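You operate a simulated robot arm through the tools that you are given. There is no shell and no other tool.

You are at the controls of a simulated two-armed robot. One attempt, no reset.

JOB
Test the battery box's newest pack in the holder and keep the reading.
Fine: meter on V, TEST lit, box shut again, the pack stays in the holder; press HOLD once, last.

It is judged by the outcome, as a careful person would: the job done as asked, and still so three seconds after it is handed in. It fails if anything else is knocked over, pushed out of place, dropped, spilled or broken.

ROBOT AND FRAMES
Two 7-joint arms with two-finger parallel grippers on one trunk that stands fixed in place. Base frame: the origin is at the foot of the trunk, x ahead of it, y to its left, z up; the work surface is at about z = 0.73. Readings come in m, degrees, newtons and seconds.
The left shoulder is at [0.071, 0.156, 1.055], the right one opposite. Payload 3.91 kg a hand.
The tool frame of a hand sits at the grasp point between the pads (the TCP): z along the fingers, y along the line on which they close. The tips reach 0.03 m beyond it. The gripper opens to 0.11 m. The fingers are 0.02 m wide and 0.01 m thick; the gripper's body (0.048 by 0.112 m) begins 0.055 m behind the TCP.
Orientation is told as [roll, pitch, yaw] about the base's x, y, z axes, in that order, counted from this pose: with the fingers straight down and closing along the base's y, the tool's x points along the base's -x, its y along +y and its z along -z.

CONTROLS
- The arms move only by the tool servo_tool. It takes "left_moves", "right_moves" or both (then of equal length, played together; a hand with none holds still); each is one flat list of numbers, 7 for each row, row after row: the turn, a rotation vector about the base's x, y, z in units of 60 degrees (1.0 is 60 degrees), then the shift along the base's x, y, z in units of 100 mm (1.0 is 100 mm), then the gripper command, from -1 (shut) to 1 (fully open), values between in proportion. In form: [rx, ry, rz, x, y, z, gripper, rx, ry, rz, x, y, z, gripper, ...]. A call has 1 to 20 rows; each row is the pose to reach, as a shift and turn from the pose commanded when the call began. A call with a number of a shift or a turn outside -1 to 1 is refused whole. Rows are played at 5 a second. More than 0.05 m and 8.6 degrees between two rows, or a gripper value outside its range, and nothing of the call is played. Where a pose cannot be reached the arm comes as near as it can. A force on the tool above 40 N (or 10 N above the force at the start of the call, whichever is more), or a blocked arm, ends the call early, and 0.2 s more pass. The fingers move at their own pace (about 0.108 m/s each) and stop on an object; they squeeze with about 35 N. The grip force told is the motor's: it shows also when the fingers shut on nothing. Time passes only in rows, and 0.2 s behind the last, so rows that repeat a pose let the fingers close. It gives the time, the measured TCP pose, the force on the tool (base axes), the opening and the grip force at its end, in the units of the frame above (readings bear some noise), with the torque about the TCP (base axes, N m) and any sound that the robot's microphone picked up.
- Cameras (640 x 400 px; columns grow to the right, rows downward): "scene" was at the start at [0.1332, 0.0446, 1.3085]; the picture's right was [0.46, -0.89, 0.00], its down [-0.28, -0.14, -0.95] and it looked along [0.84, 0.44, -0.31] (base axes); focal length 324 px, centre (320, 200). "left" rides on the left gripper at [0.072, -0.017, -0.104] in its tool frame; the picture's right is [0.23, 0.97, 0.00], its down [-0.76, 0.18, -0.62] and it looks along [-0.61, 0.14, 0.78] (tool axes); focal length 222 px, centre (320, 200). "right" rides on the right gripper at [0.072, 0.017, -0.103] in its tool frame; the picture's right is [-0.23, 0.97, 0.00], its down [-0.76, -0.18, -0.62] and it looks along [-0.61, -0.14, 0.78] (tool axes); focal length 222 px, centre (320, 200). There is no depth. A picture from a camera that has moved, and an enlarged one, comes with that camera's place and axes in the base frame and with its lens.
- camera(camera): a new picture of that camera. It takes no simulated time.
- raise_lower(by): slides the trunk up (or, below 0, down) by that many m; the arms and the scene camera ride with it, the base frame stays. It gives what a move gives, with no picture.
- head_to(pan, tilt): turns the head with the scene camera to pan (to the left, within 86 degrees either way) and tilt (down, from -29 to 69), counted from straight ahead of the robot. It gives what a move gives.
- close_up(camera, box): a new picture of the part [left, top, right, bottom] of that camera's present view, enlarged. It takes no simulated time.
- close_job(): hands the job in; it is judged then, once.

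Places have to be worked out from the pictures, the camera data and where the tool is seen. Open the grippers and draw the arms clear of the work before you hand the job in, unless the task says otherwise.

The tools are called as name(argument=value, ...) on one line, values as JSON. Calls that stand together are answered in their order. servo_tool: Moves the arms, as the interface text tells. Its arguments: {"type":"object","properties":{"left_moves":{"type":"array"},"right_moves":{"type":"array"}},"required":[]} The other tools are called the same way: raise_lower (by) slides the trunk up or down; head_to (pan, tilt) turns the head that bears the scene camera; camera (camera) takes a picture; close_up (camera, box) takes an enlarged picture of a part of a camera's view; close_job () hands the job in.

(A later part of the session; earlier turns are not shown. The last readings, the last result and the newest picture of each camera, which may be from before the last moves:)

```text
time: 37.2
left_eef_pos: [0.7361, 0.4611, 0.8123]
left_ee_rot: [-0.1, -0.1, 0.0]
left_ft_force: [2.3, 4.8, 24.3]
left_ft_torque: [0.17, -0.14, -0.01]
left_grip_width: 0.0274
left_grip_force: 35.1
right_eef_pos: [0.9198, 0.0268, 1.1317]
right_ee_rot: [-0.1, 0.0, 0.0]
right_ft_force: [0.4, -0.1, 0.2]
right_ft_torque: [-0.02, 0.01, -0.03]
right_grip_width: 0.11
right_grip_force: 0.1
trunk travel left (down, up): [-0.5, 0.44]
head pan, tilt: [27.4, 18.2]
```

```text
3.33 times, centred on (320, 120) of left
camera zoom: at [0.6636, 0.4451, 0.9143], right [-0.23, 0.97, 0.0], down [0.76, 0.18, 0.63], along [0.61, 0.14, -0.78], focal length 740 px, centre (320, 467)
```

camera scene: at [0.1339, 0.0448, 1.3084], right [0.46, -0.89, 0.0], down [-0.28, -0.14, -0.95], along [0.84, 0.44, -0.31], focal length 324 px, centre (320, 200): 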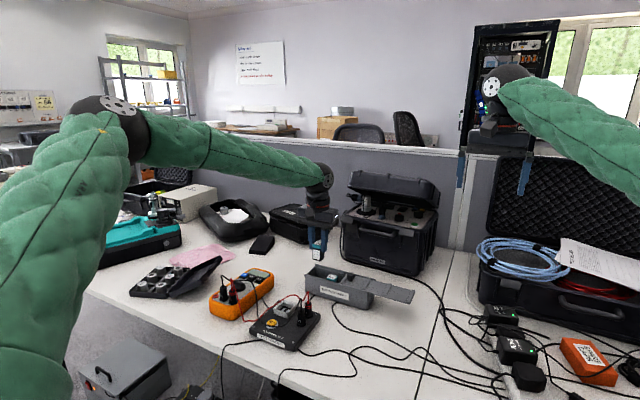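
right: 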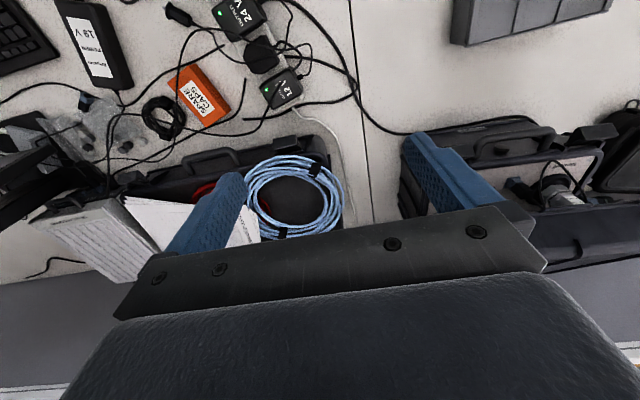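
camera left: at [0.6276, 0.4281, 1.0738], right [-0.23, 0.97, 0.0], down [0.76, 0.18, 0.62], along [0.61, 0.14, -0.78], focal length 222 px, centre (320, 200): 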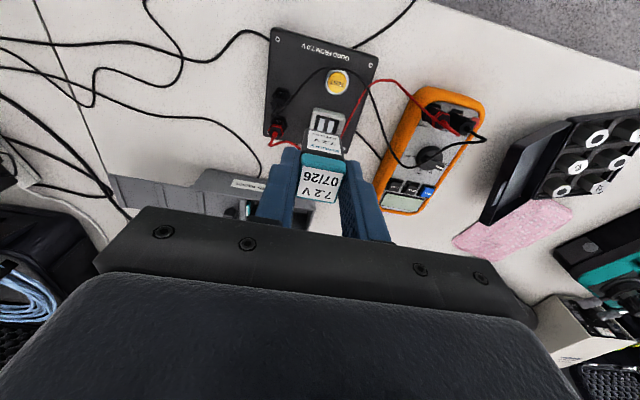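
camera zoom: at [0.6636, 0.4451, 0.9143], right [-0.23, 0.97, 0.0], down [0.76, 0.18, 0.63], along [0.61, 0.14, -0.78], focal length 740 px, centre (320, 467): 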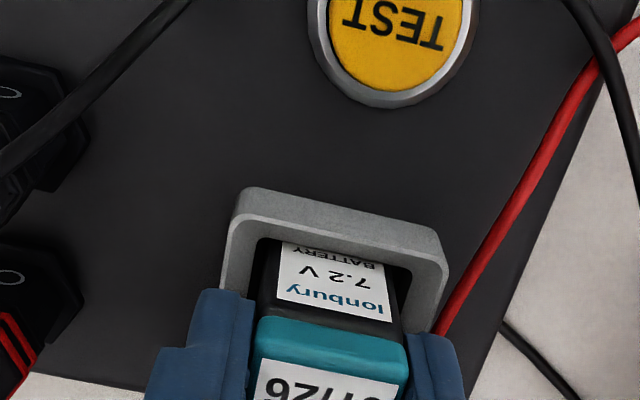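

Firm contact at 24 N, with the pack's base at the level of the contacts, so it is seated. I'll open the fingers only slightly and rise straight up.

servo_tool(left_moves=[0, 0, 0, 0, 0, 0.02, -1, 0, 0, 0, 0, 0, 0.02, -0.36, 0, 0, 0, 0, 0, 0.02, -0.36, 0, 0, 0, 0, 0, 0.1, -0.36, 0, 0, 0, 0, 0, 0.3, -0.36, 0, 0, 0, 0, 0, 0.6, -0.36, 0, 0, 0, 0, 0, 1.0, -0.36])

close_up(camera="scene", box=[245, 260, 345, 345])

close_up(camera="left", box=[240, 60, 400, 180])

```text
time: 38.8
left_eef_pos: [0.7366, 0.4609, 0.9097]
left_ee_rot: [0.0, -0.1, 0.0]
left_ft_force: [0.3, -0.8, -0.1]
left_ft_torque: [-0.01, -0.01, 0.01]
left_grip_width: 0.0351
left_grip_force: 0.1
right_eef_pos: [0.9215, 0.0289, 1.1306]
right_ee_rot: [-0.1, 0.0, 0.0]
right_ft_force: [-0.5, 0.2, 0.5]
right_ft_torque: [-0.01, -0.02, 0.02]
right_grip_width: 0.1099
right_grip_force: 0.0
trunk travel left (down, up): [-0.5, 0.44]
head pan, tilt: [27.4, 18.2]
```

```text
4.71 times, centred on (295, 302) of scene
camera zoom: at [0.1323, 0.0439, 1.3086], right [0.46, -0.89, 0.0], down [-0.28, -0.14, -0.95], along [0.84, 0.44, -0.31], focal length 1527 px, centre (438, -282)
```

zoom: 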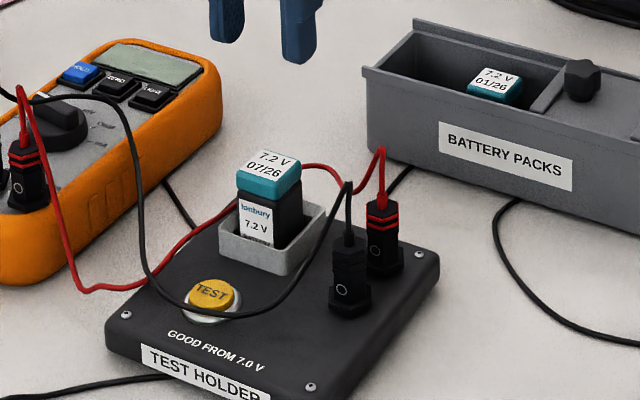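

```text
3.33 times, centred on (320, 120) of left
camera zoom: at [0.6641, 0.4448, 1.0136], right [-0.23, 0.97, 0.0], down [0.76, 0.18, 0.62], along [0.61, 0.14, -0.78], focal length 740 px, centre (320, 467)
```

zoom: 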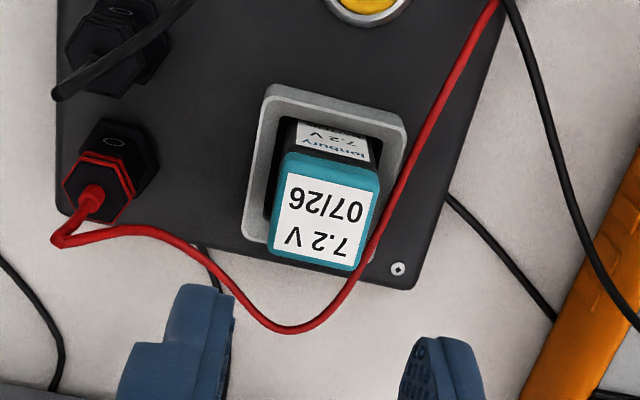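

close_up(camera="scene", box=[275, 280, 325, 325])

close_up(camera="left", box=[290, 75, 350, 135])

```text
8.89 times, centred on (300, 302) of scene
camera zoom: at [0.1323, 0.0439, 1.3086], right [0.46, -0.89, 0.0], down [-0.28, -0.14, -0.95], along [0.84, 0.44, -0.31], focal length 2884 px, centre (498, -711)
```

zoom: 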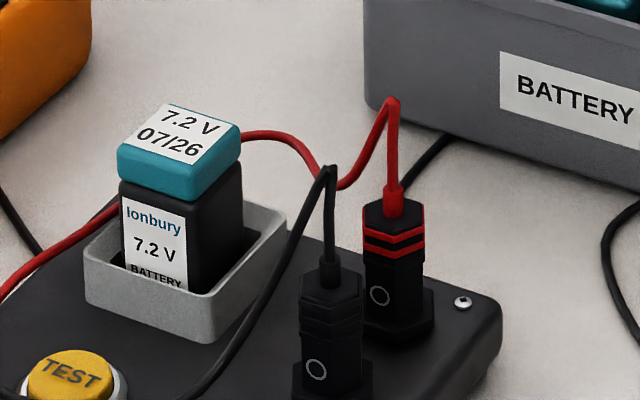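

```text
6.67 times, centred on (320, 105) of left
camera zoom: at [0.6641, 0.4448, 1.0136], right [-0.23, 0.97, 0.0], down [0.76, 0.18, 0.62], along [0.61, 0.14, -0.78], focal length 1481 px, centre (320, 833)
```

zoom: 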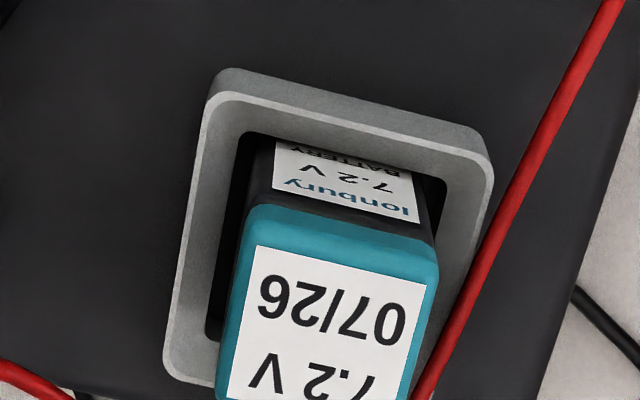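

The pack stands upright in the well. Next I'll go back to the lid knob at about (0.892, 0.341) to close the box, travelling high.

servo_tool(left_moves=[0, 0, 0, 0, 0, 0.4, 0.1, 0, 0, 0, 0.35, -0.25, 0.4, 0.1, 0, 0, 0, 0.7, -0.55, 0.4, 0.1, 0, 0, 0, 1.0, -0.9, 0.3, 0.1])

servo_tool(left_moves=[0, 0, 0, 0.3, -0.15, -0.1, 0.1, 0, 0, 0, 0.55, -0.29, -0.4, 0.1, 0, 0, 0, 0.55, -0.29, -0.7, 0.1, 0, 0, 0, 0.55, -0.29, -0.7, 0.1])

close_up(camera="left", box=[220, 80, 420, 230])

close_up(camera="scene", box=[300, 225, 420, 315])

```text
time: 39.8
left_eef_pos: [0.8384, 0.3708, 0.9363]
left_ee_rot: [0.0, 0.1, 0.0]
left_ft_force: [0.0, -0.7, -1.3]
left_ft_torque: [-0.02, 0.02, -0.02]
left_grip_width: 0.0601
left_grip_force: 0.0
right_eef_pos: [0.9249, 0.029, 1.1278]
right_ee_rot: [-0.1, 0.2, 0.0]
right_ft_force: [-0.1, 0.6, 0.3]
right_ft_torque: [-0.01, 0.07, 0.01]
right_grip_width: 0.1102
right_grip_force: 0.1
trunk travel left (down, up): [-0.5, 0.44]
head pan, tilt: [27.4, 18.2]
```

```text
time: 40.8
left_eef_pos: [0.8924, 0.3411, 0.8689]
left_ee_rot: [0.0, -0.1, -0.2]
left_ft_force: [-0.4, -0.4, 0.0]
left_ft_torque: [0.0, 0.0, 0.01]
left_grip_width: 0.0602
left_grip_force: 0.0
right_eef_pos: [0.9222, 0.0259, 1.1291]
right_ee_rot: [0.0, -0.1, 0.1]
right_ft_force: [0.5, -0.3, -0.4]
right_ft_torque: [0.01, 0.01, 0.0]
right_grip_width: 0.1098
right_grip_force: 0.0
trunk travel left (down, up): [-0.5, 0.44]
head pan, tilt: [27.4, 18.2]
```

```text
2.67 times, centred on (320, 155) of left
camera zoom: at [0.8202, 0.3254, 0.9721], right [-0.23, 0.97, 0.0], down [0.76, 0.18, 0.62], along [0.61, 0.14, -0.78], focal length 592 px, centre (320, 320)
```

zoom: 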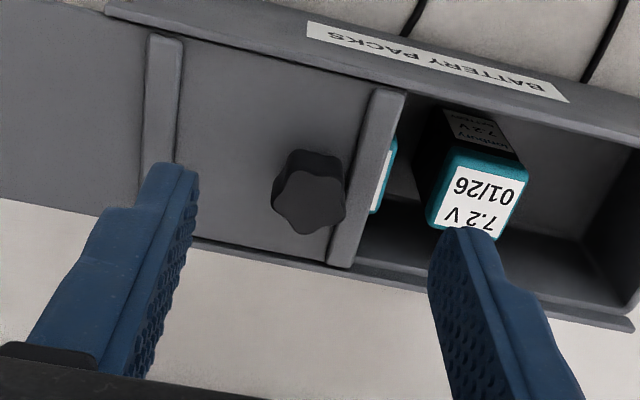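

```text
4.44 times, centred on (360, 270) of scene
camera zoom: at [0.1335, 0.044, 1.3085], right [0.46, -0.89, 0.0], down [-0.28, -0.14, -0.95], along [0.84, 0.44, -0.31], focal length 1442 px, centre (142, -111)
```

zoom: 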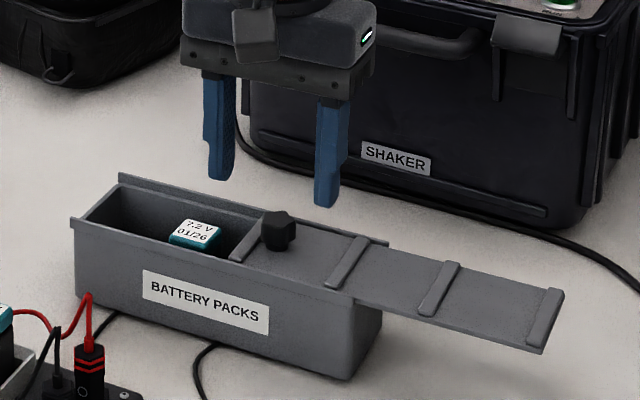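

servo_tool(left_moves=[0, 0, 0, 0, 0, -0.17, 0.1, 0, 0, 0, 0, 0, -0.33, 0.1, 0, 0, 0, 0, 0, -0.33, -1, 0, 0, 0, 0, 0, -0.33, -1, 0, 0, 0, 0, 0, -0.33, -1])

close_up(camera="left", box=[220, 80, 420, 230])

```text
time: 42.0
left_eef_pos: [0.8917, 0.3413, 0.8363]
left_ee_rot: [0.0, 0.1, 0.0]
left_ft_force: [1.3, -0.2, 0.4]
left_ft_torque: [0.16, -0.19, -0.01]
left_grip_width: 0.0222
left_grip_force: 34.6
right_eef_pos: [0.922, 0.0279, 1.13]
right_ee_rot: [0.0, 0.0, 0.1]
right_ft_force: [0.2, -0.2, 0.5]
right_ft_torque: [0.02, 0.02, 0.0]
right_grip_width: 0.1099
right_grip_force: 0.1
trunk travel left (down, up): [-0.5, 0.44]
head pan, tilt: [27.4, 18.2]
```

```text
2.67 times, centred on (320, 155) of left
camera zoom: at [0.8198, 0.3263, 0.939], right [-0.23, 0.97, 0.0], down [0.76, 0.18, 0.62], along [0.61, 0.14, -0.78], focal length 592 px, centre (320, 320)
```

zoom: 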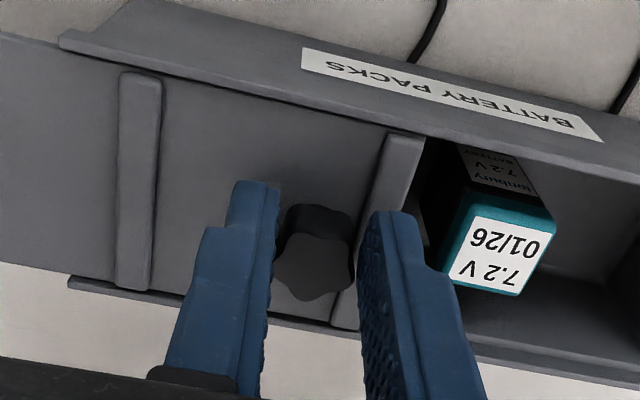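

The knob is gripped. I'll slide the lid +y, to 10 cm first and then the rest in small steps.

servo_tool(left_moves=[0, 0, 0, 0, 0.15, 0, -1, 0, 0, 0, 0, 0.3, 0, -1, 0, 0, 0, 0, 0.45, 0, -1, 0, 0, 0, 0, 0.6, 0, -1, 0, 0, 0, 0, 0.75, 0, -1, 0, 0, 0, 0, 0.9, 0, -1, 0, 0, 0, 0, 1.0, 0, -1, 0, 0, 0, 0, 1.0, 0, -1])

close_up(camera="left", box=[220, 80, 420, 230])

close_up(camera="scene", box=[290, 230, 390, 310])

```text
time: 43.8
left_eef_pos: [0.8911, 0.4435, 0.8366]
left_ee_rot: [0.0, 0.0, 0.0]
left_ft_force: [2.1, -0.5, 0.1]
left_ft_torque: [0.2, -0.03, 0.04]
left_grip_width: 0.022
left_grip_force: 34.6
right_eef_pos: [0.9231, 0.0283, 1.129]
right_ee_rot: [0.0, 0.0, -0.1]
right_ft_force: [0.5, -0.6, 0.2]
right_ft_torque: [0.0, -0.01, 0.04]
right_grip_width: 0.11
right_grip_force: 0.0
trunk travel left (down, up): [-0.5, 0.44]
head pan, tilt: [27.4, 18.2]
```

```text
2.67 times, centred on (320, 155) of left
camera zoom: at [0.8197, 0.4275, 0.9391], right [-0.23, 0.97, 0.0], down [0.76, 0.18, 0.62], along [0.61, 0.14, -0.78], focal length 592 px, centre (320, 320)
```

zoom: 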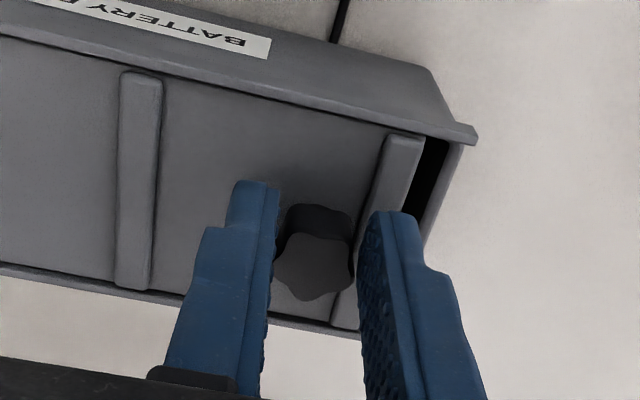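

```text
5.00 times, centred on (340, 270) of scene
camera zoom: at [0.1337, 0.0445, 1.3085], right [0.46, -0.89, 0.0], down [-0.28, -0.14, -0.95], along [0.84, 0.44, -0.31], focal length 1622 px, centre (220, -150)
```

zoom: 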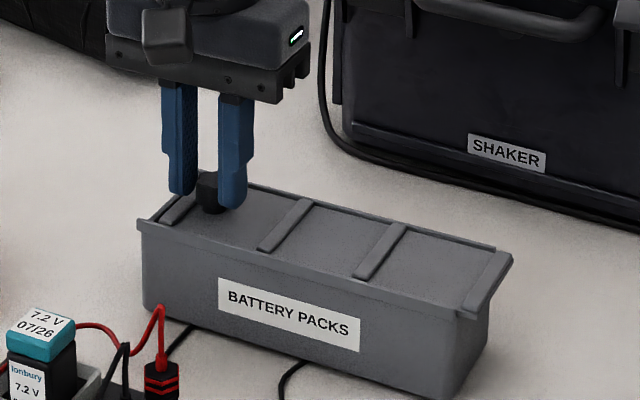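

About 10–11 mm is left. I'll finish closing slowly.

servo_tool(left_moves=[0, 0, 0, 0, 0.03, 0, -1, 0, 0, 0, 0, 0.06, 0, -1, 0, 0, 0, 0, 0.09, 0, -1, 0, 0, 0, 0, 0.11, 0, -1, 0, 0, 0, 0, 0.11, 0, -1])

close_up(camera="left", box=[220, 80, 420, 230])

close_up(camera="scene", box=[290, 230, 390, 310])

```text
time: 45.0
left_eef_pos: [0.8921, 0.4536, 0.8359]
left_ee_rot: [-0.1, 0.1, 0.0]
left_ft_force: [2.0, 0.1, -0.1]
left_ft_torque: [0.19, -0.04, 0.01]
left_grip_width: 0.022
left_grip_force: 34.8
right_eef_pos: [0.9214, 0.0288, 1.1302]
right_ee_rot: [0.0, 0.0, 0.0]
right_ft_force: [-0.1, 0.0, 0.0]
right_ft_torque: [0.02, -0.04, 0.0]
right_grip_width: 0.1099
right_grip_force: 0.2
trunk travel left (down, up): [-0.5, 0.44]
head pan, tilt: [27.4, 18.2]
```

```text
2.67 times, centred on (320, 155) of left
camera zoom: at [0.8196, 0.4379, 0.9391], right [-0.23, 0.97, 0.0], down [0.76, 0.18, 0.62], along [0.61, 0.14, -0.78], focal length 592 px, centre (320, 320)
```

zoom: 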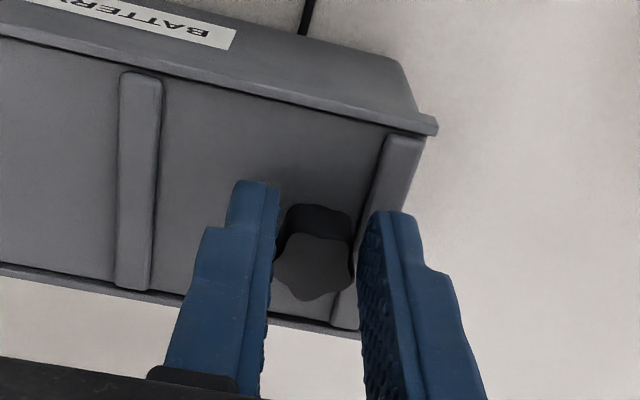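

```text
5.00 times, centred on (340, 270) of scene
camera zoom: at [0.1336, 0.0445, 1.3085], right [0.46, -0.89, 0.0], down [-0.28, -0.14, -0.95], along [0.84, 0.44, -0.31], focal length 1622 px, centre (220, -150)
```

zoom: 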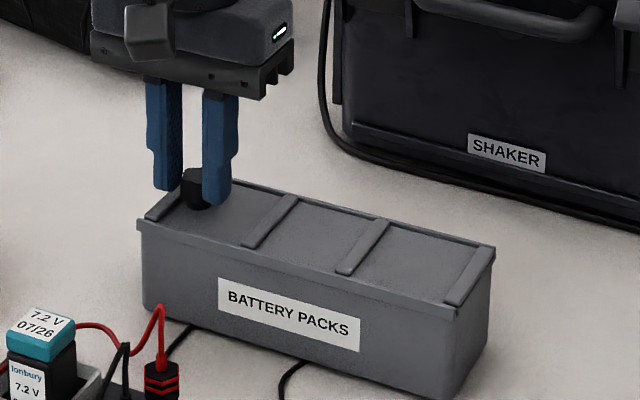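

The lid is almost fully home. I'll push 2 mm more and compare.

servo_tool(left_moves=[0, 0, 0, 0, 0.01, 0, -1, 0, 0, 0, 0, 0.02, 0, -1, 0, 0, 0, 0, 0.02, 0, -1])

close_up(camera="left", box=[220, 80, 420, 230])

close_up(camera="scene", box=[290, 230, 390, 310])

```text
time: 45.8
left_eef_pos: [0.8905, 0.4561, 0.8368]
left_ee_rot: [0.0, 0.0, 0.0]
left_ft_force: [2.1, -0.1, 0.2]
left_ft_torque: [0.14, -0.06, 0.03]
left_grip_width: 0.0222
left_grip_force: 35.1
right_eef_pos: [0.9219, 0.0287, 1.1303]
right_ee_rot: [0.0, 0.0, 0.0]
right_ft_force: [0.2, -0.5, -0.8]
right_ft_torque: [0.0, 0.02, 0.01]
right_grip_width: 0.11
right_grip_force: 0.1
trunk travel left (down, up): [-0.5, 0.44]
head pan, tilt: [27.4, 18.2]
```

```text
2.67 times, centred on (320, 155) of left
camera zoom: at [0.8194, 0.4397, 0.9391], right [-0.23, 0.97, 0.0], down [0.76, 0.18, 0.62], along [0.61, 0.14, -0.78], focal length 592 px, centre (320, 320)
```

zoom: 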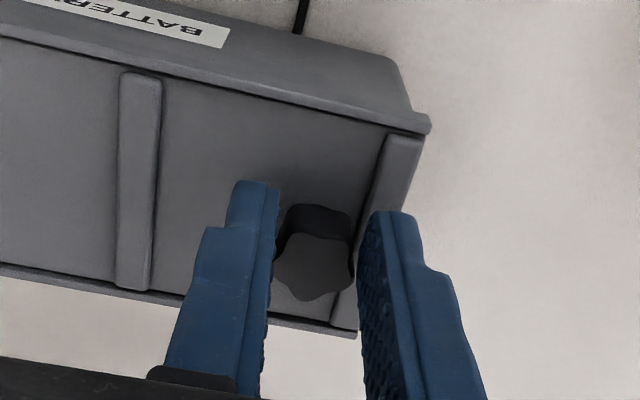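

```text
5.00 times, centred on (340, 270) of scene
camera zoom: at [0.1336, 0.0444, 1.3085], right [0.46, -0.89, 0.0], down [-0.28, -0.14, -0.95], along [0.84, 0.44, -0.31], focal length 1622 px, centre (220, -150)
```

zoom: 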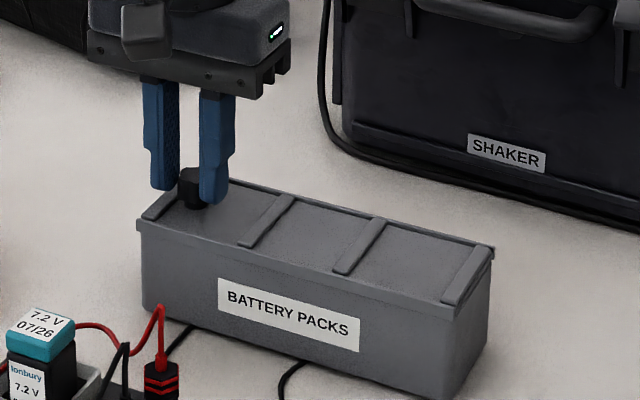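

servo_tool(left_moves=[0, 0, 0, 0, 0.01, 0, -1, 0, 0, 0, 0, 0.015, 0, -1, 0, 0, 0, 0, 0.015, 0, -1])

close_up(camera="left", box=[220, 80, 420, 230])

close_up(camera="scene", box=[290, 230, 390, 310])

```text
time: 46.6
left_eef_pos: [0.8905, 0.4563, 0.8371]
left_ee_rot: [0.0, 0.0, 0.1]
left_ft_force: [-0.6, -2.9, -0.4]
left_ft_torque: [0.33, 0.04, -0.02]
left_grip_width: 0.0221
left_grip_force: 34.6
right_eef_pos: [0.9225, 0.0282, 1.1298]
right_ee_rot: [0.0, 0.0, 0.1]
right_ft_force: [-0.1, -0.9, 0.9]
right_ft_torque: [0.01, 0.03, 0.01]
right_grip_width: 0.1101
right_grip_force: 0.2
trunk travel left (down, up): [-0.5, 0.44]
head pan, tilt: [27.4, 18.2]
```

```text
2.67 times, centred on (320, 155) of left
camera zoom: at [0.8191, 0.4411, 0.9392], right [-0.23, 0.97, 0.0], down [0.76, 0.18, 0.62], along [0.61, 0.14, -0.78], focal length 592 px, centre (320, 320)
```

zoom: 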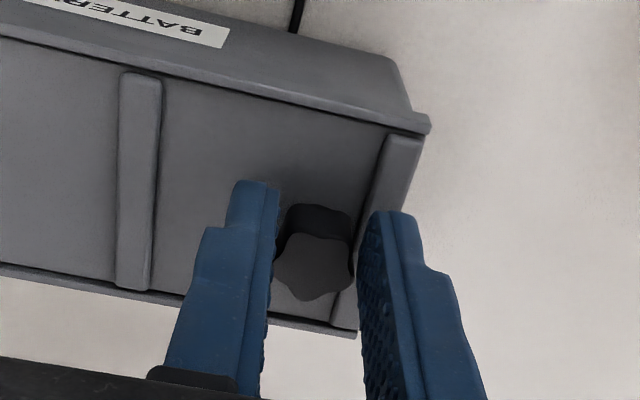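

```text
5.00 times, centred on (340, 270) of scene
camera zoom: at [0.1336, 0.0444, 1.3084], right [0.46, -0.89, 0.0], down [-0.28, -0.14, -0.95], along [0.84, 0.44, -0.31], focal length 1622 px, centre (220, -150)
```

zoom: 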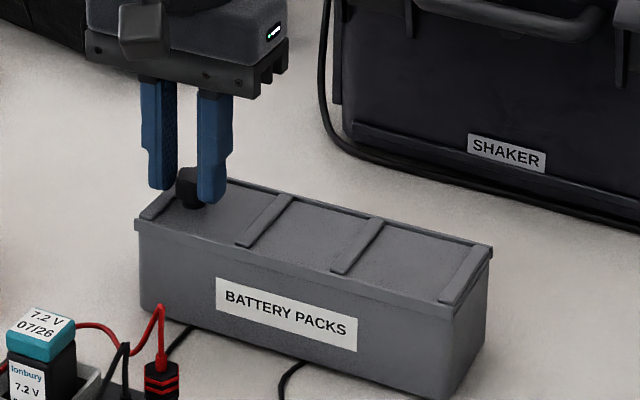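

The lid is against its stop and the box is shut. It sits about 9 mm off its first spot, clear of everything. I'll release the knob, rise and check.

servo_tool(left_moves=[0, 0, 0, 0, 0, 0, 0.0, 0, 0, 0, 0, 0, 0, 0.0, 0, 0, 0, 0, 0, 0.1, 0.0, 0, 0, 0, 0, 0, 0.4, 0.0, 0, 0, 0, -0.2, 0, 0.8, 0.0, 0, 0, 0, -0.6, 0.2, 1.0, 0.0])

camera(camera="scene")

close_up(camera="scene", box=[245, 240, 395, 350])

camera(camera="left")

```text
time: 48.0
left_eef_pos: [0.8306, 0.4782, 0.9361]
left_ee_rot: [-0.1, 0.0, -0.2]
left_ft_force: [-0.1, 0.4, 0.2]
left_ft_torque: [0.02, 0.04, 0.01]
left_grip_width: 0.0551
left_grip_force: 0.0
right_eef_pos: [0.9211, 0.0278, 1.1321]
right_ee_rot: [-0.1, 0.1, -0.1]
right_ft_force: [0.3, -0.2, -0.2]
right_ft_torque: [0.02, -0.03, 0.0]
right_grip_width: 0.1101
right_grip_force: 0.2
trunk travel left (down, up): [-0.5, 0.44]
head pan, tilt: [27.4, 18.2]
```

```text
taken
camera scene: at [0.1318, 0.0454, 1.3087], right [0.46, -0.89, 0.0], down [-0.28, -0.14, -0.95], along [0.84, 0.44, -0.31], focal length 324 px, centre (320, 200)
```

scene: 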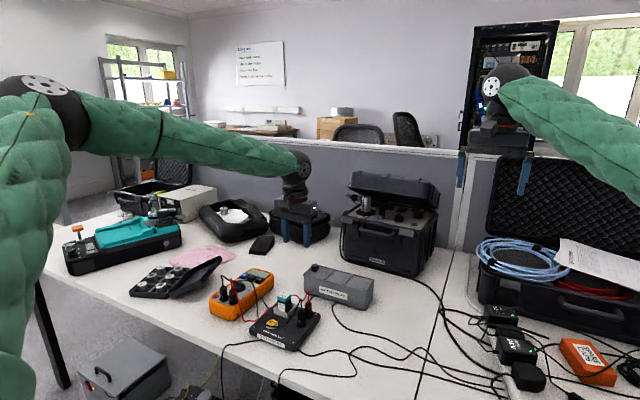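

```text
3.64 times, centred on (320, 295) of scene
camera zoom: at [0.1318, 0.0454, 1.3087], right [0.46, -0.89, 0.0], down [-0.28, -0.14, -0.95], along [0.84, 0.44, -0.31], focal length 1180 px, centre (320, -146)
```

zoom: 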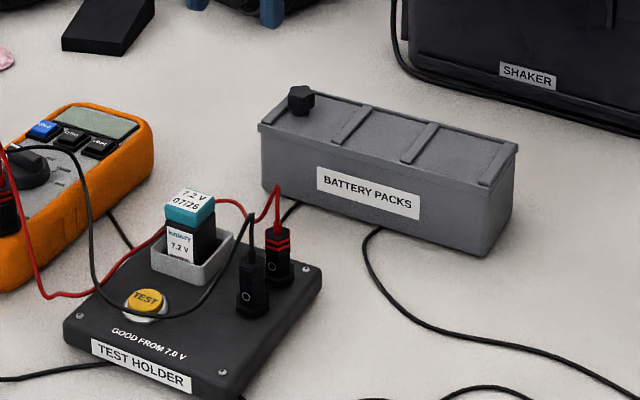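

```text
taken
camera left: at [0.7587, 0.4617, 1.0405], right [-0.23, 0.97, 0.0], down [0.76, 0.18, 0.62], along [0.61, 0.14, -0.78], focal length 222 px, centre (320, 200)
```

left: 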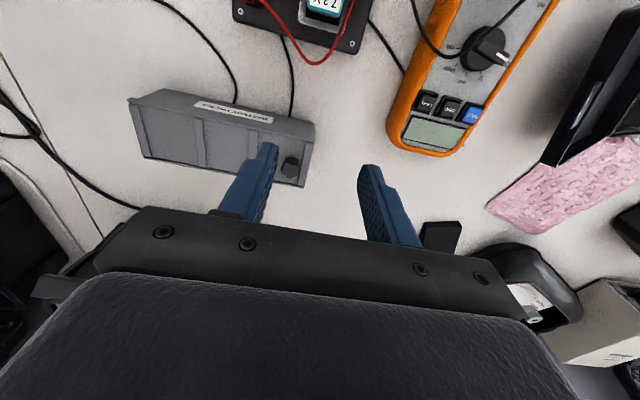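

The box is shut and the pack stands in the holder. Now for the meter: I'll turn the hand about 80° so the fingers straddle the dial's bar, and move above the dial at about (0.743, 0.620).

servo_tool(left_moves=[0, 0, 0.14, -0.12, 0.14, 0.1, 0.0, 0, 0, 0.28, -0.25, 0.28, 0.1, 0.0, 0, 0, 0.42, -0.38, 0.42, 0.1, 0.0, 0, 0, 0.56, -0.5, 0.56, 0.1, 0.0, 0, 0, 0.7, -0.62, 0.7, 0.1, 0.0, 0, 0, 0.84, -0.75, 0.84, 0.1, 0.0, 0, 0, 0.98, -0.88, 1.0, 0.1, 0.0])

servo_tool(left_moves=[0, 0, 0.12, 0, 0.14, -0.1, 0.0, 0, 0, 0.24, 0, 0.28, -0.2, 0.0, 0, 0, 0.353, 0, 0.42, -0.3, -0.2, 0, 0, 0.353, 0, 0.42, -0.3, -0.2])

camera(camera="left")

close_up(camera="scene", box=[200, 230, 300, 330])

```text
time: 49.6
left_eef_pos: [0.7432, 0.5767, 0.9454]
left_ee_rot: [0.1, 0.0, 58.8]
left_ft_force: [-0.2, -0.5, 0.3]
left_ft_torque: [-0.01, 0.0, -0.02]
left_grip_width: 0.0552
left_grip_force: 0.1
right_eef_pos: [0.9219, 0.0282, 1.13]
right_ee_rot: [0.0, 0.0, 0.0]
right_ft_force: [-0.3, 0.5, 0.7]
right_ft_torque: [0.01, 0.01, -0.03]
right_grip_width: 0.11
right_grip_force: 0.0
trunk travel left (down, up): [-0.5, 0.44]
head pan, tilt: [27.4, 18.2]
```

```text
time: 50.6
left_eef_pos: [0.7429, 0.6202, 0.9171]
left_ee_rot: [0.0, 0.0, 80.0]
left_ft_force: [0.0, -0.2, -0.3]
left_ft_torque: [-0.01, 0.0, 0.0]
left_grip_width: 0.0438
left_grip_force: 0.1
right_eef_pos: [0.9223, 0.0283, 1.1294]
right_ee_rot: [0.0, -0.1, 0.0]
right_ft_force: [0.3, -0.2, 0.5]
right_ft_torque: [0.03, 0.01, 0.03]
right_grip_width: 0.1098
right_grip_force: 0.0
trunk travel left (down, up): [-0.5, 0.44]
head pan, tilt: [27.4, 18.2]
```

```text
taken
camera left: at [0.7481, 0.5462, 1.0196], right [-1.0, -0.06, 0.0], down [-0.04, 0.78, 0.62], along [-0.03, 0.62, -0.78], focal length 222 px, centre (320, 200)
```

left: 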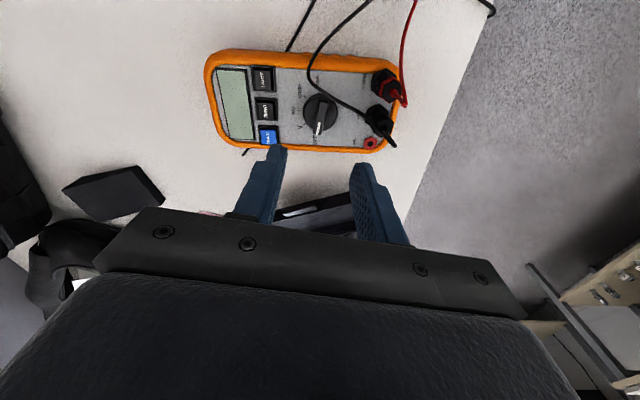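

```text
4.00 times, centred on (250, 280) of scene
camera zoom: at [0.1332, 0.0442, 1.3085], right [0.46, -0.89, 0.0], down [-0.28, -0.14, -0.95], along [0.84, 0.44, -0.31], focal length 1298 px, centre (600, -120)
```

zoom: 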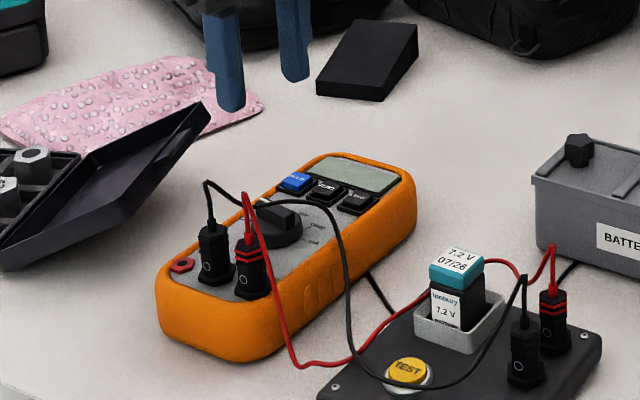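

close_up(camera="left", box=[270, 70, 370, 160])

close_up(camera="scene", box=[225, 260, 285, 310])

```text
4.44 times, centred on (320, 115) of left
camera zoom: at [0.7481, 0.5462, 1.0196], right [-1.0, -0.06, 0.0], down [-0.04, 0.78, 0.62], along [-0.03, 0.62, -0.78], focal length 987 px, centre (320, 578)
```

zoom: 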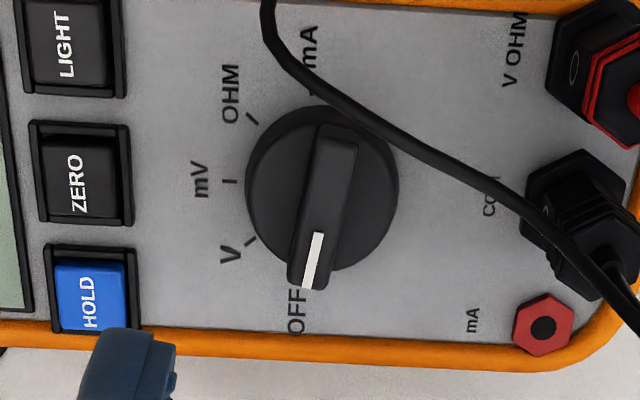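

```text
8.00 times, centred on (255, 285) of scene
camera zoom: at [0.1332, 0.0442, 1.3085], right [0.46, -0.89, 0.0], down [-0.28, -0.14, -0.95], along [0.84, 0.44, -0.31], focal length 2596 px, centre (840, -480)
```

zoom: 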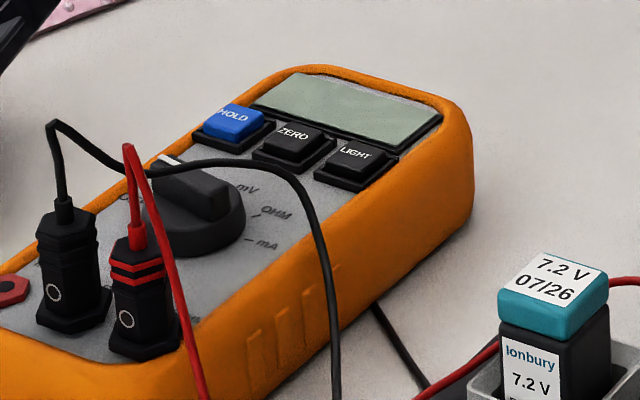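

The bar's centre is at about (0.743, 0.618), its top at z≈0.795, and it points at 82°. The V tick is at about 42°. I'll align the yaw, narrow the fingers and lower to just above the bar.

servo_tool(left_moves=[0, 0, 0.033, 0, -0.017, -0.2, -0.55, 0, 0, 0.033, 0, -0.017, -0.5, -0.55, 0, 0, 0.033, 0, -0.017, -0.8, -0.55, 0, 0, 0.033, 0, -0.017, -0.8, -0.55])

close_up(camera="left", box=[250, 80, 390, 200])

close_up(camera="scene", box=[215, 250, 285, 310])

```text
time: 51.6
left_eef_pos: [0.7446, 0.6175, 0.8361]
left_ee_rot: [0.0, 0.0, 81.9]
left_ft_force: [-0.6, -0.2, -1.1]
left_ft_torque: [0.01, 0.0, -0.02]
left_grip_width: 0.0247
left_grip_force: 0.2
right_eef_pos: [0.9214, 0.0278, 1.1294]
right_ee_rot: [0.0, 0.0, 0.0]
right_ft_force: [0.9, 0.6, 0.3]
right_ft_torque: [0.01, 0.0, 0.0]
right_grip_width: 0.1099
right_grip_force: 0.0
trunk travel left (down, up): [-0.5, 0.44]
head pan, tilt: [27.4, 18.2]
```

```text
3.33 times, centred on (320, 140) of left
camera zoom: at [0.7503, 0.5442, 0.9395], right [-1.0, -0.09, 0.0], down [-0.07, 0.78, 0.62], along [-0.06, 0.62, -0.78], focal length 740 px, centre (320, 400)
```

zoom: 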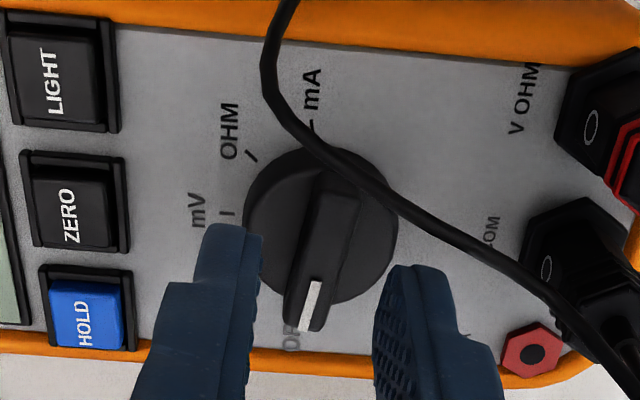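

```text
6.67 times, centred on (250, 280) of scene
camera zoom: at [0.1328, 0.0443, 1.3086], right [0.46, -0.89, 0.0], down [-0.28, -0.14, -0.95], along [0.84, 0.44, -0.31], focal length 2163 px, centre (787, -333)
```

zoom: 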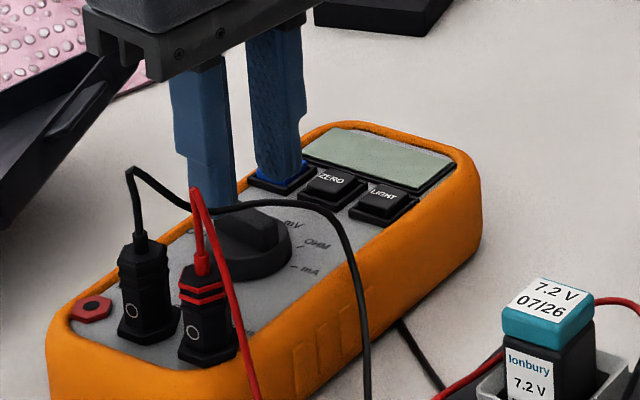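

The fingers straddle the bar evenly and the wire is clear. I'll lower 17 mm and close on the bar.

servo_tool(left_moves=[0, 0, 0, -0.005, 0, -0.08, -0.55, 0, 0, 0, -0.005, 0, -0.17, -0.55, 0, 0, 0, -0.005, 0, -0.17, -0.8, 0, 0, 0, -0.005, 0, -0.17, -1, 0, 0, 0, -0.005, 0, -0.17, -1])

close_up(camera="left", box=[250, 80, 390, 200])

close_up(camera="scene", box=[215, 250, 285, 310])

```text
time: 52.8
left_eef_pos: [0.7442, 0.6169, 0.8186]
left_ee_rot: [0.0, 0.0, 81.8]
left_ft_force: [-0.5, -0.2, -0.1]
left_ft_torque: [0.18, -0.01, -0.19]
left_grip_width: 0.0096
left_grip_force: 34.8
right_eef_pos: [0.922, 0.0278, 1.1302]
right_ee_rot: [-0.1, 0.0, -0.1]
right_ft_force: [-0.5, -0.8, 0.2]
right_ft_torque: [0.0, -0.02, 0.01]
right_grip_width: 0.1103
right_grip_force: 0.1
trunk travel left (down, up): [-0.5, 0.44]
head pan, tilt: [27.4, 18.2]
```

```text
3.33 times, centred on (320, 140) of left
camera zoom: at [0.7499, 0.5443, 0.9221], right [-1.0, -0.09, 0.0], down [-0.07, 0.78, 0.62], along [-0.06, 0.62, -0.78], focal length 740 px, centre (320, 400)
```

zoom: 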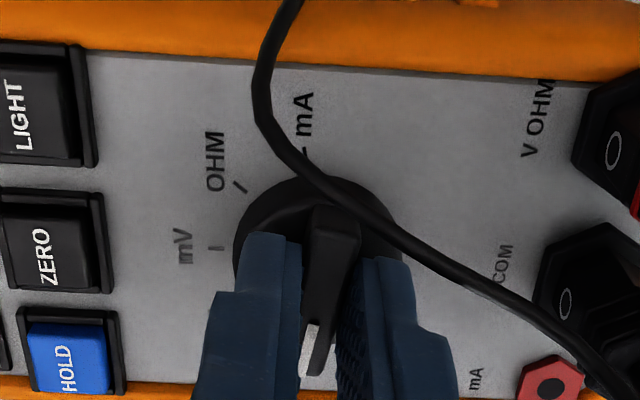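

```text
6.67 times, centred on (250, 280) of scene
camera zoom: at [0.1333, 0.0446, 1.3085], right [0.46, -0.89, 0.0], down [-0.28, -0.14, -0.95], along [0.84, 0.44, -0.31], focal length 2163 px, centre (787, -333)
```

zoom: 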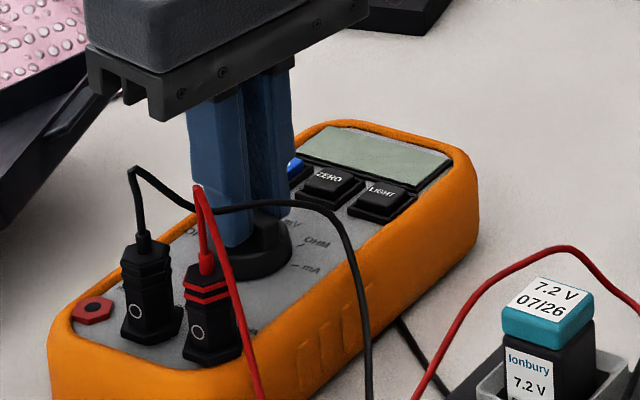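

The bar is held, 9.6 mm wide. I'll rotate −40° towards V in small steps.

servo_tool(left_moves=[0, 0, -0.11, 0, 0, 0, -1, 0, 0, -0.22, 0, 0, 0, -1, 0, 0, -0.33, 0, 0, 0, -1, 0, 0, -0.44, 0, 0, 0, -1, 0, 0, -0.55, 0, 0, 0, -1, 0, 0, -0.66, 0, 0, 0, -1, 0, 0, -0.66, 0, 0, 0, -1])

close_up(camera="left", box=[230, 60, 410, 200])

close_up(camera="scene", box=[215, 250, 285, 310])

```text
time: 54.4
left_eef_pos: [0.7421, 0.6188, 0.8184]
left_ee_rot: [0.0, 0.1, 42.3]
left_ft_force: [-2.9, -1.0, -0.6]
left_ft_torque: [0.05, -0.01, -0.04]
left_grip_width: 0.0094
left_grip_force: 35.2
right_eef_pos: [0.9226, 0.0283, 1.1298]
right_ee_rot: [0.0, 0.0, 0.0]
right_ft_force: [-0.2, 0.8, -0.6]
right_ft_torque: [0.04, 0.03, 0.0]
right_grip_width: 0.1103
right_grip_force: 0.0
trunk travel left (down, up): [-0.5, 0.44]
head pan, tilt: [27.4, 18.2]
```

```text
2.86 times, centred on (320, 130) of left
camera zoom: at [0.7009, 0.5574, 0.9222], right [-0.82, 0.57, 0.0], down [0.44, 0.64, 0.62], along [0.35, 0.51, -0.78], focal length 635 px, centre (320, 400)
```

zoom: 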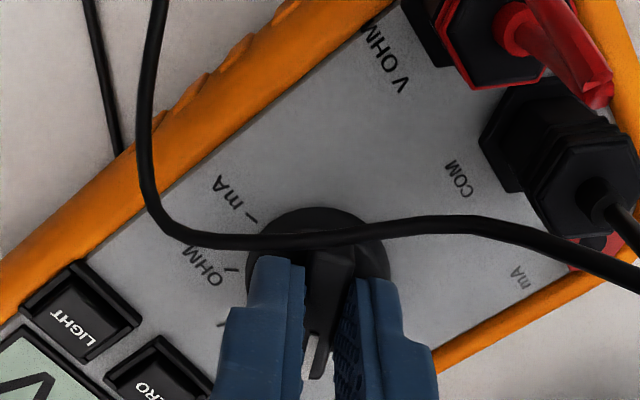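

```text
6.67 times, centred on (250, 280) of scene
camera zoom: at [0.1334, 0.0447, 1.3085], right [0.46, -0.89, 0.0], down [-0.28, -0.14, -0.95], along [0.84, 0.44, -0.31], focal length 2163 px, centre (787, -333)
```

zoom: 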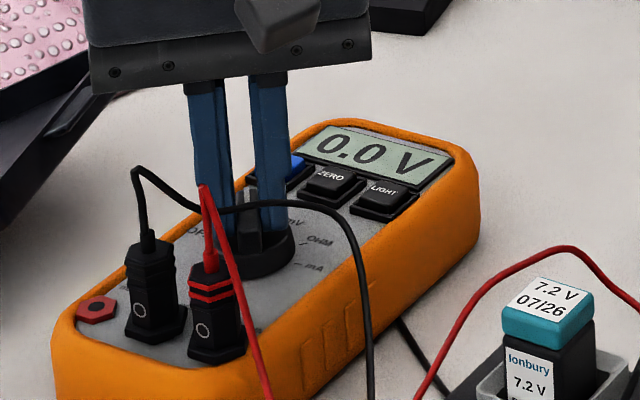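

The display now shows 0.0 V, so the dial is on V. I'll open slightly and rise.

servo_tool(left_moves=[0, 0, 0, 0, 0, 0, -0.65, 0, 0, 0, 0, 0, 0, -0.65, 0, 0, 0, 0, 0, 0.1, -0.65, 0, 0, 0, 0, 0, 0.4, -0.65, 0, 0, 0, 0, 0, 0.8, -0.65, 0, 0, 0, 0, 0, 1.0, -0.65])

close_up(camera="left", box=[230, 40, 410, 180])

close_up(camera="scene", box=[200, 240, 340, 350])

camera(camera="left")

```text
time: 55.8
left_eef_pos: [0.7446, 0.6176, 0.9192]
left_ee_rot: [0.1, 0.1, 42.3]
left_ft_force: [0.3, -0.7, 0.0]
left_ft_torque: [-0.01, -0.02, 0.05]
left_grip_width: 0.0193
left_grip_force: 0.1
right_eef_pos: [0.923, 0.0285, 1.1292]
right_ee_rot: [0.0, 0.0, 0.0]
right_ft_force: [0.2, -0.2, -0.4]
right_ft_torque: [0.04, -0.02, 0.0]
right_grip_width: 0.1097
right_grip_force: 0.1
trunk travel left (down, up): [-0.5, 0.44]
head pan, tilt: [27.4, 18.2]
```

```text
2.86 times, centred on (320, 110) of left
camera zoom: at [0.7018, 0.5566, 1.0234], right [-0.82, 0.57, 0.0], down [0.44, 0.64, 0.62], along [0.35, 0.51, -0.78], focal length 635 px, centre (320, 457)
```

zoom: 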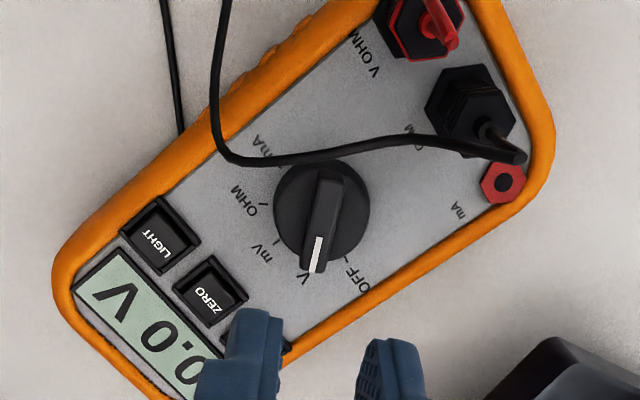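

```text
3.64 times, centred on (270, 295) of scene
camera zoom: at [0.1333, 0.0445, 1.3084], right [0.46, -0.89, 0.0], down [-0.28, -0.14, -0.95], along [0.84, 0.44, -0.31], focal length 1180 px, centre (502, -146)
```

zoom: 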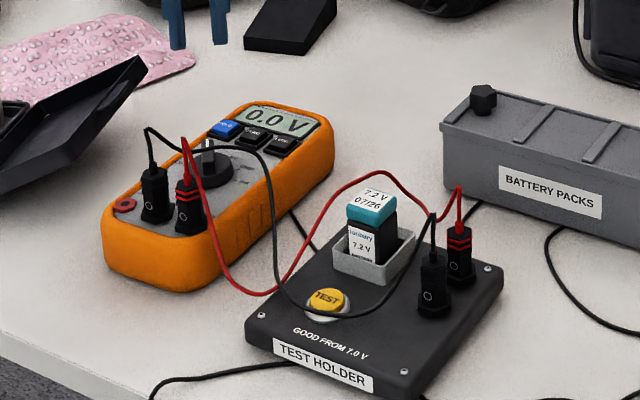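

```text
taken
camera left: at [0.7018, 0.5566, 1.0234], right [-0.82, 0.57, 0.0], down [0.44, 0.64, 0.62], along [0.35, 0.51, -0.78], focal length 222 px, centre (320, 200)
```

left: 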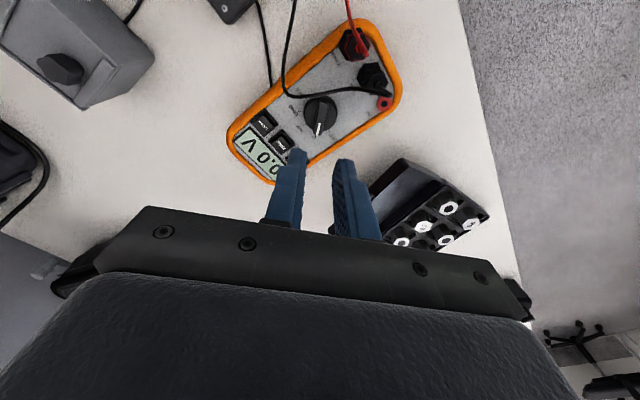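

The meter reads 0.0 V on V. The TEST button is at about (0.680, 0.463) with its top at z≈0.765. I'll turn the hand back to yaw 0, close the fingers and move above TEST.

servo_tool(left_moves=[0, 0, -0.12, -0.1, -0.15, 0.2, -1, 0, 0, -0.24, -0.2, -0.3, 0.2, -1, 0, 0, -0.36, -0.3, -0.5, 0.2, -1, 0, 0, -0.48, -0.4, -0.65, 0.2, -1, 0, 0, -0.6, -0.5, -0.85, 0.2, -1, 0, 0, -0.705, -0.65, -1.0, 0.2, -1])

servo_tool(left_moves=[0, 0, 0, 0, -0.3, 0, -1, 0, 0, 0, 0, -0.545, -0.2, -1, 0, 0, 0, 0, -0.545, -0.6, -1, 0, 0, 0, 0, -0.545, -0.95, -1, 0, 0, 0, 0, -0.545, -0.95, -1])

close_up(camera="left", box=[240, 60, 400, 180])

close_up(camera="scene", box=[230, 250, 340, 340])

```text
time: 57.2
left_eef_pos: [0.6773, 0.5163, 0.9408]
left_ee_rot: [-0.1, 0.1, 0.0]
left_ft_force: [0.4, 0.7, 0.1]
left_ft_torque: [0.0, -0.03, 0.03]
left_grip_width: 0.0003
left_grip_force: 35.1
right_eef_pos: [0.9216, 0.0282, 1.1316]
right_ee_rot: [-0.1, 0.0, 0.0]
right_ft_force: [-0.4, 0.0, 0.3]
right_ft_torque: [0.01, -0.01, 0.0]
right_grip_width: 0.1102
right_grip_force: 0.1
trunk travel left (down, up): [-0.5, 0.44]
head pan, tilt: [27.4, 18.2]
```

```text
time: 58.4
left_eef_pos: [0.6774, 0.462, 0.8451]
left_ee_rot: [0.1, -0.1, -0.1]
left_ft_force: [0.4, -0.3, -0.7]
left_ft_torque: [0.01, -0.01, 0.0]
left_grip_width: 0.0
left_grip_force: 35.9
right_eef_pos: [0.921, 0.0285, 1.1311]
right_ee_rot: [0.0, 0.0, 0.0]
right_ft_force: [0.0, 0.4, 0.3]
right_ft_torque: [0.02, -0.02, 0.01]
right_grip_width: 0.1099
right_grip_force: 0.1
trunk travel left (down, up): [-0.5, 0.44]
head pan, tilt: [27.4, 18.2]
```

```text
3.33 times, centred on (320, 120) of left
camera zoom: at [0.6053, 0.4465, 0.9476], right [-0.23, 0.97, 0.0], down [0.76, 0.18, 0.62], along [0.61, 0.14, -0.78], focal length 740 px, centre (320, 467)
```

zoom: 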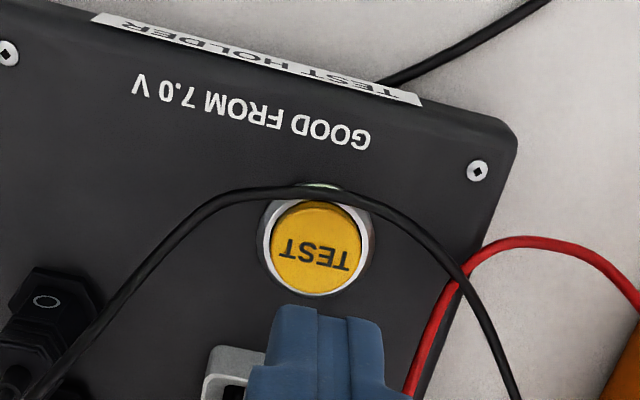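

```text
4.44 times, centred on (285, 295) of scene
camera zoom: at [0.1328, 0.0445, 1.3086], right [0.46, -0.89, 0.0], down [-0.28, -0.14, -0.95], along [0.84, 0.44, -0.31], focal length 1442 px, centre (476, -222)
```

zoom: 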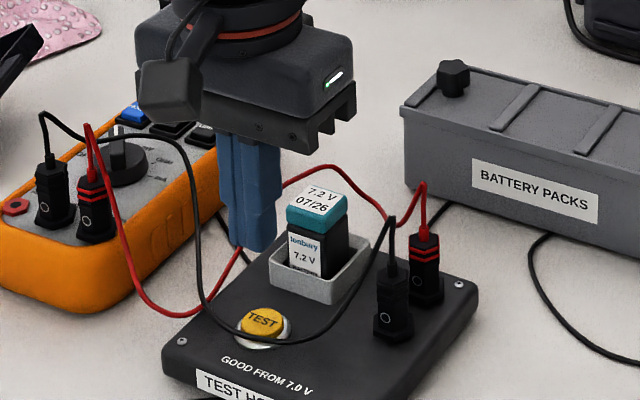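

TEST is at about (0.676, 0.461, 0.768), with the black lead lying just on its −x side. I'll press with the closed fingertips slightly to the +x side of centre, coming down gently.

servo_tool(left_moves=[0, 0, 0, 0.01, 0, -0.2, -1, 0, 0, 0, 0.01, 0, -0.38, -1, 0, 0, 0, 0.01, 0, -0.43, -1, 0, 0, 0, 0.01, 0, -0.46, -1, 0, 0, 0, 0.01, 0, -0.48, -1])

close_up(camera="scene", box=[230, 250, 340, 340])

```text
time: 59.6
left_eef_pos: [0.6785, 0.4629, 0.7966]
left_ee_rot: [0.0, -0.1, -0.1]
left_ft_force: [-0.2, -0.1, 0.5]
left_ft_torque: [0.05, 0.0, -0.02]
left_grip_width: 0.0
left_grip_force: 34.4
right_eef_pos: [0.9213, 0.0281, 1.1287]
right_ee_rot: [0.0, 0.0, 0.1]
right_ft_force: [-0.2, -0.3, -1.0]
right_ft_torque: [0.0, -0.01, -0.05]
right_grip_width: 0.1098
right_grip_force: 0.1
trunk travel left (down, up): [-0.5, 0.44]
head pan, tilt: [27.4, 18.2]
```

```text
4.44 times, centred on (285, 295) of scene
camera zoom: at [0.1333, 0.0445, 1.3085], right [0.46, -0.89, 0.0], down [-0.28, -0.14, -0.95], along [0.84, 0.44, -0.31], focal length 1442 px, centre (476, -222)
```

zoom: 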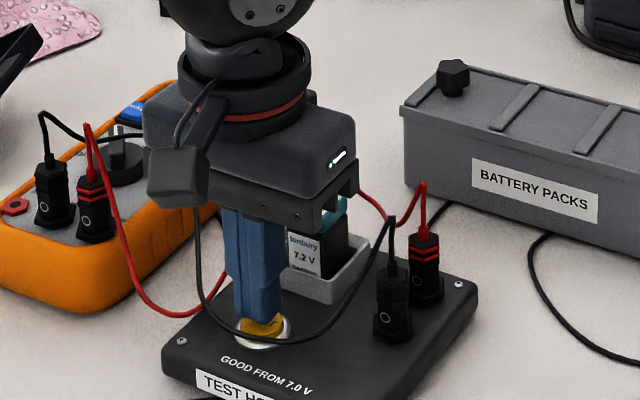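

Just touching. I'll press down a few millimetres.

servo_tool(left_moves=[0, 0, 0, 0, 0, -0.01, -1, 0, 0, 0, 0, 0, -0.02, -1, 0, 0, 0, 0, 0, -0.03, -1])

close_up(camera="scene", box=[230, 250, 340, 340])

```text
time: 60.4
left_eef_pos: [0.6795, 0.4627, 0.7942]
left_ee_rot: [-0.1, 0.1, 0.0]
left_ft_force: [-0.4, -0.2, 0.4]
left_ft_torque: [-0.01, 0.0, 0.0]
left_grip_width: 0.0
left_grip_force: 34.6
right_eef_pos: [0.9217, 0.028, 1.1294]
right_ee_rot: [0.0, -0.1, 0.0]
right_ft_force: [-0.1, -0.2, -0.6]
right_ft_torque: [-0.03, -0.04, 0.0]
right_grip_width: 0.11
right_grip_force: 0.1
trunk travel left (down, up): [-0.5, 0.44]
head pan, tilt: [27.4, 18.2]
```

```text
4.44 times, centred on (285, 295) of scene
camera zoom: at [0.1334, 0.0446, 1.3085], right [0.46, -0.89, 0.0], down [-0.28, -0.14, -0.95], along [0.84, 0.44, -0.31], focal length 1442 px, centre (476, -222)
```

zoom: 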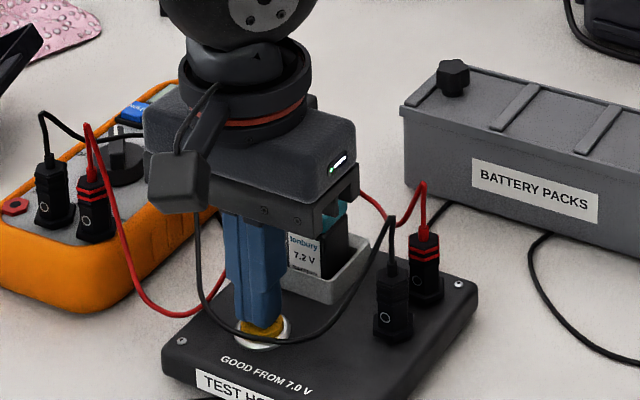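

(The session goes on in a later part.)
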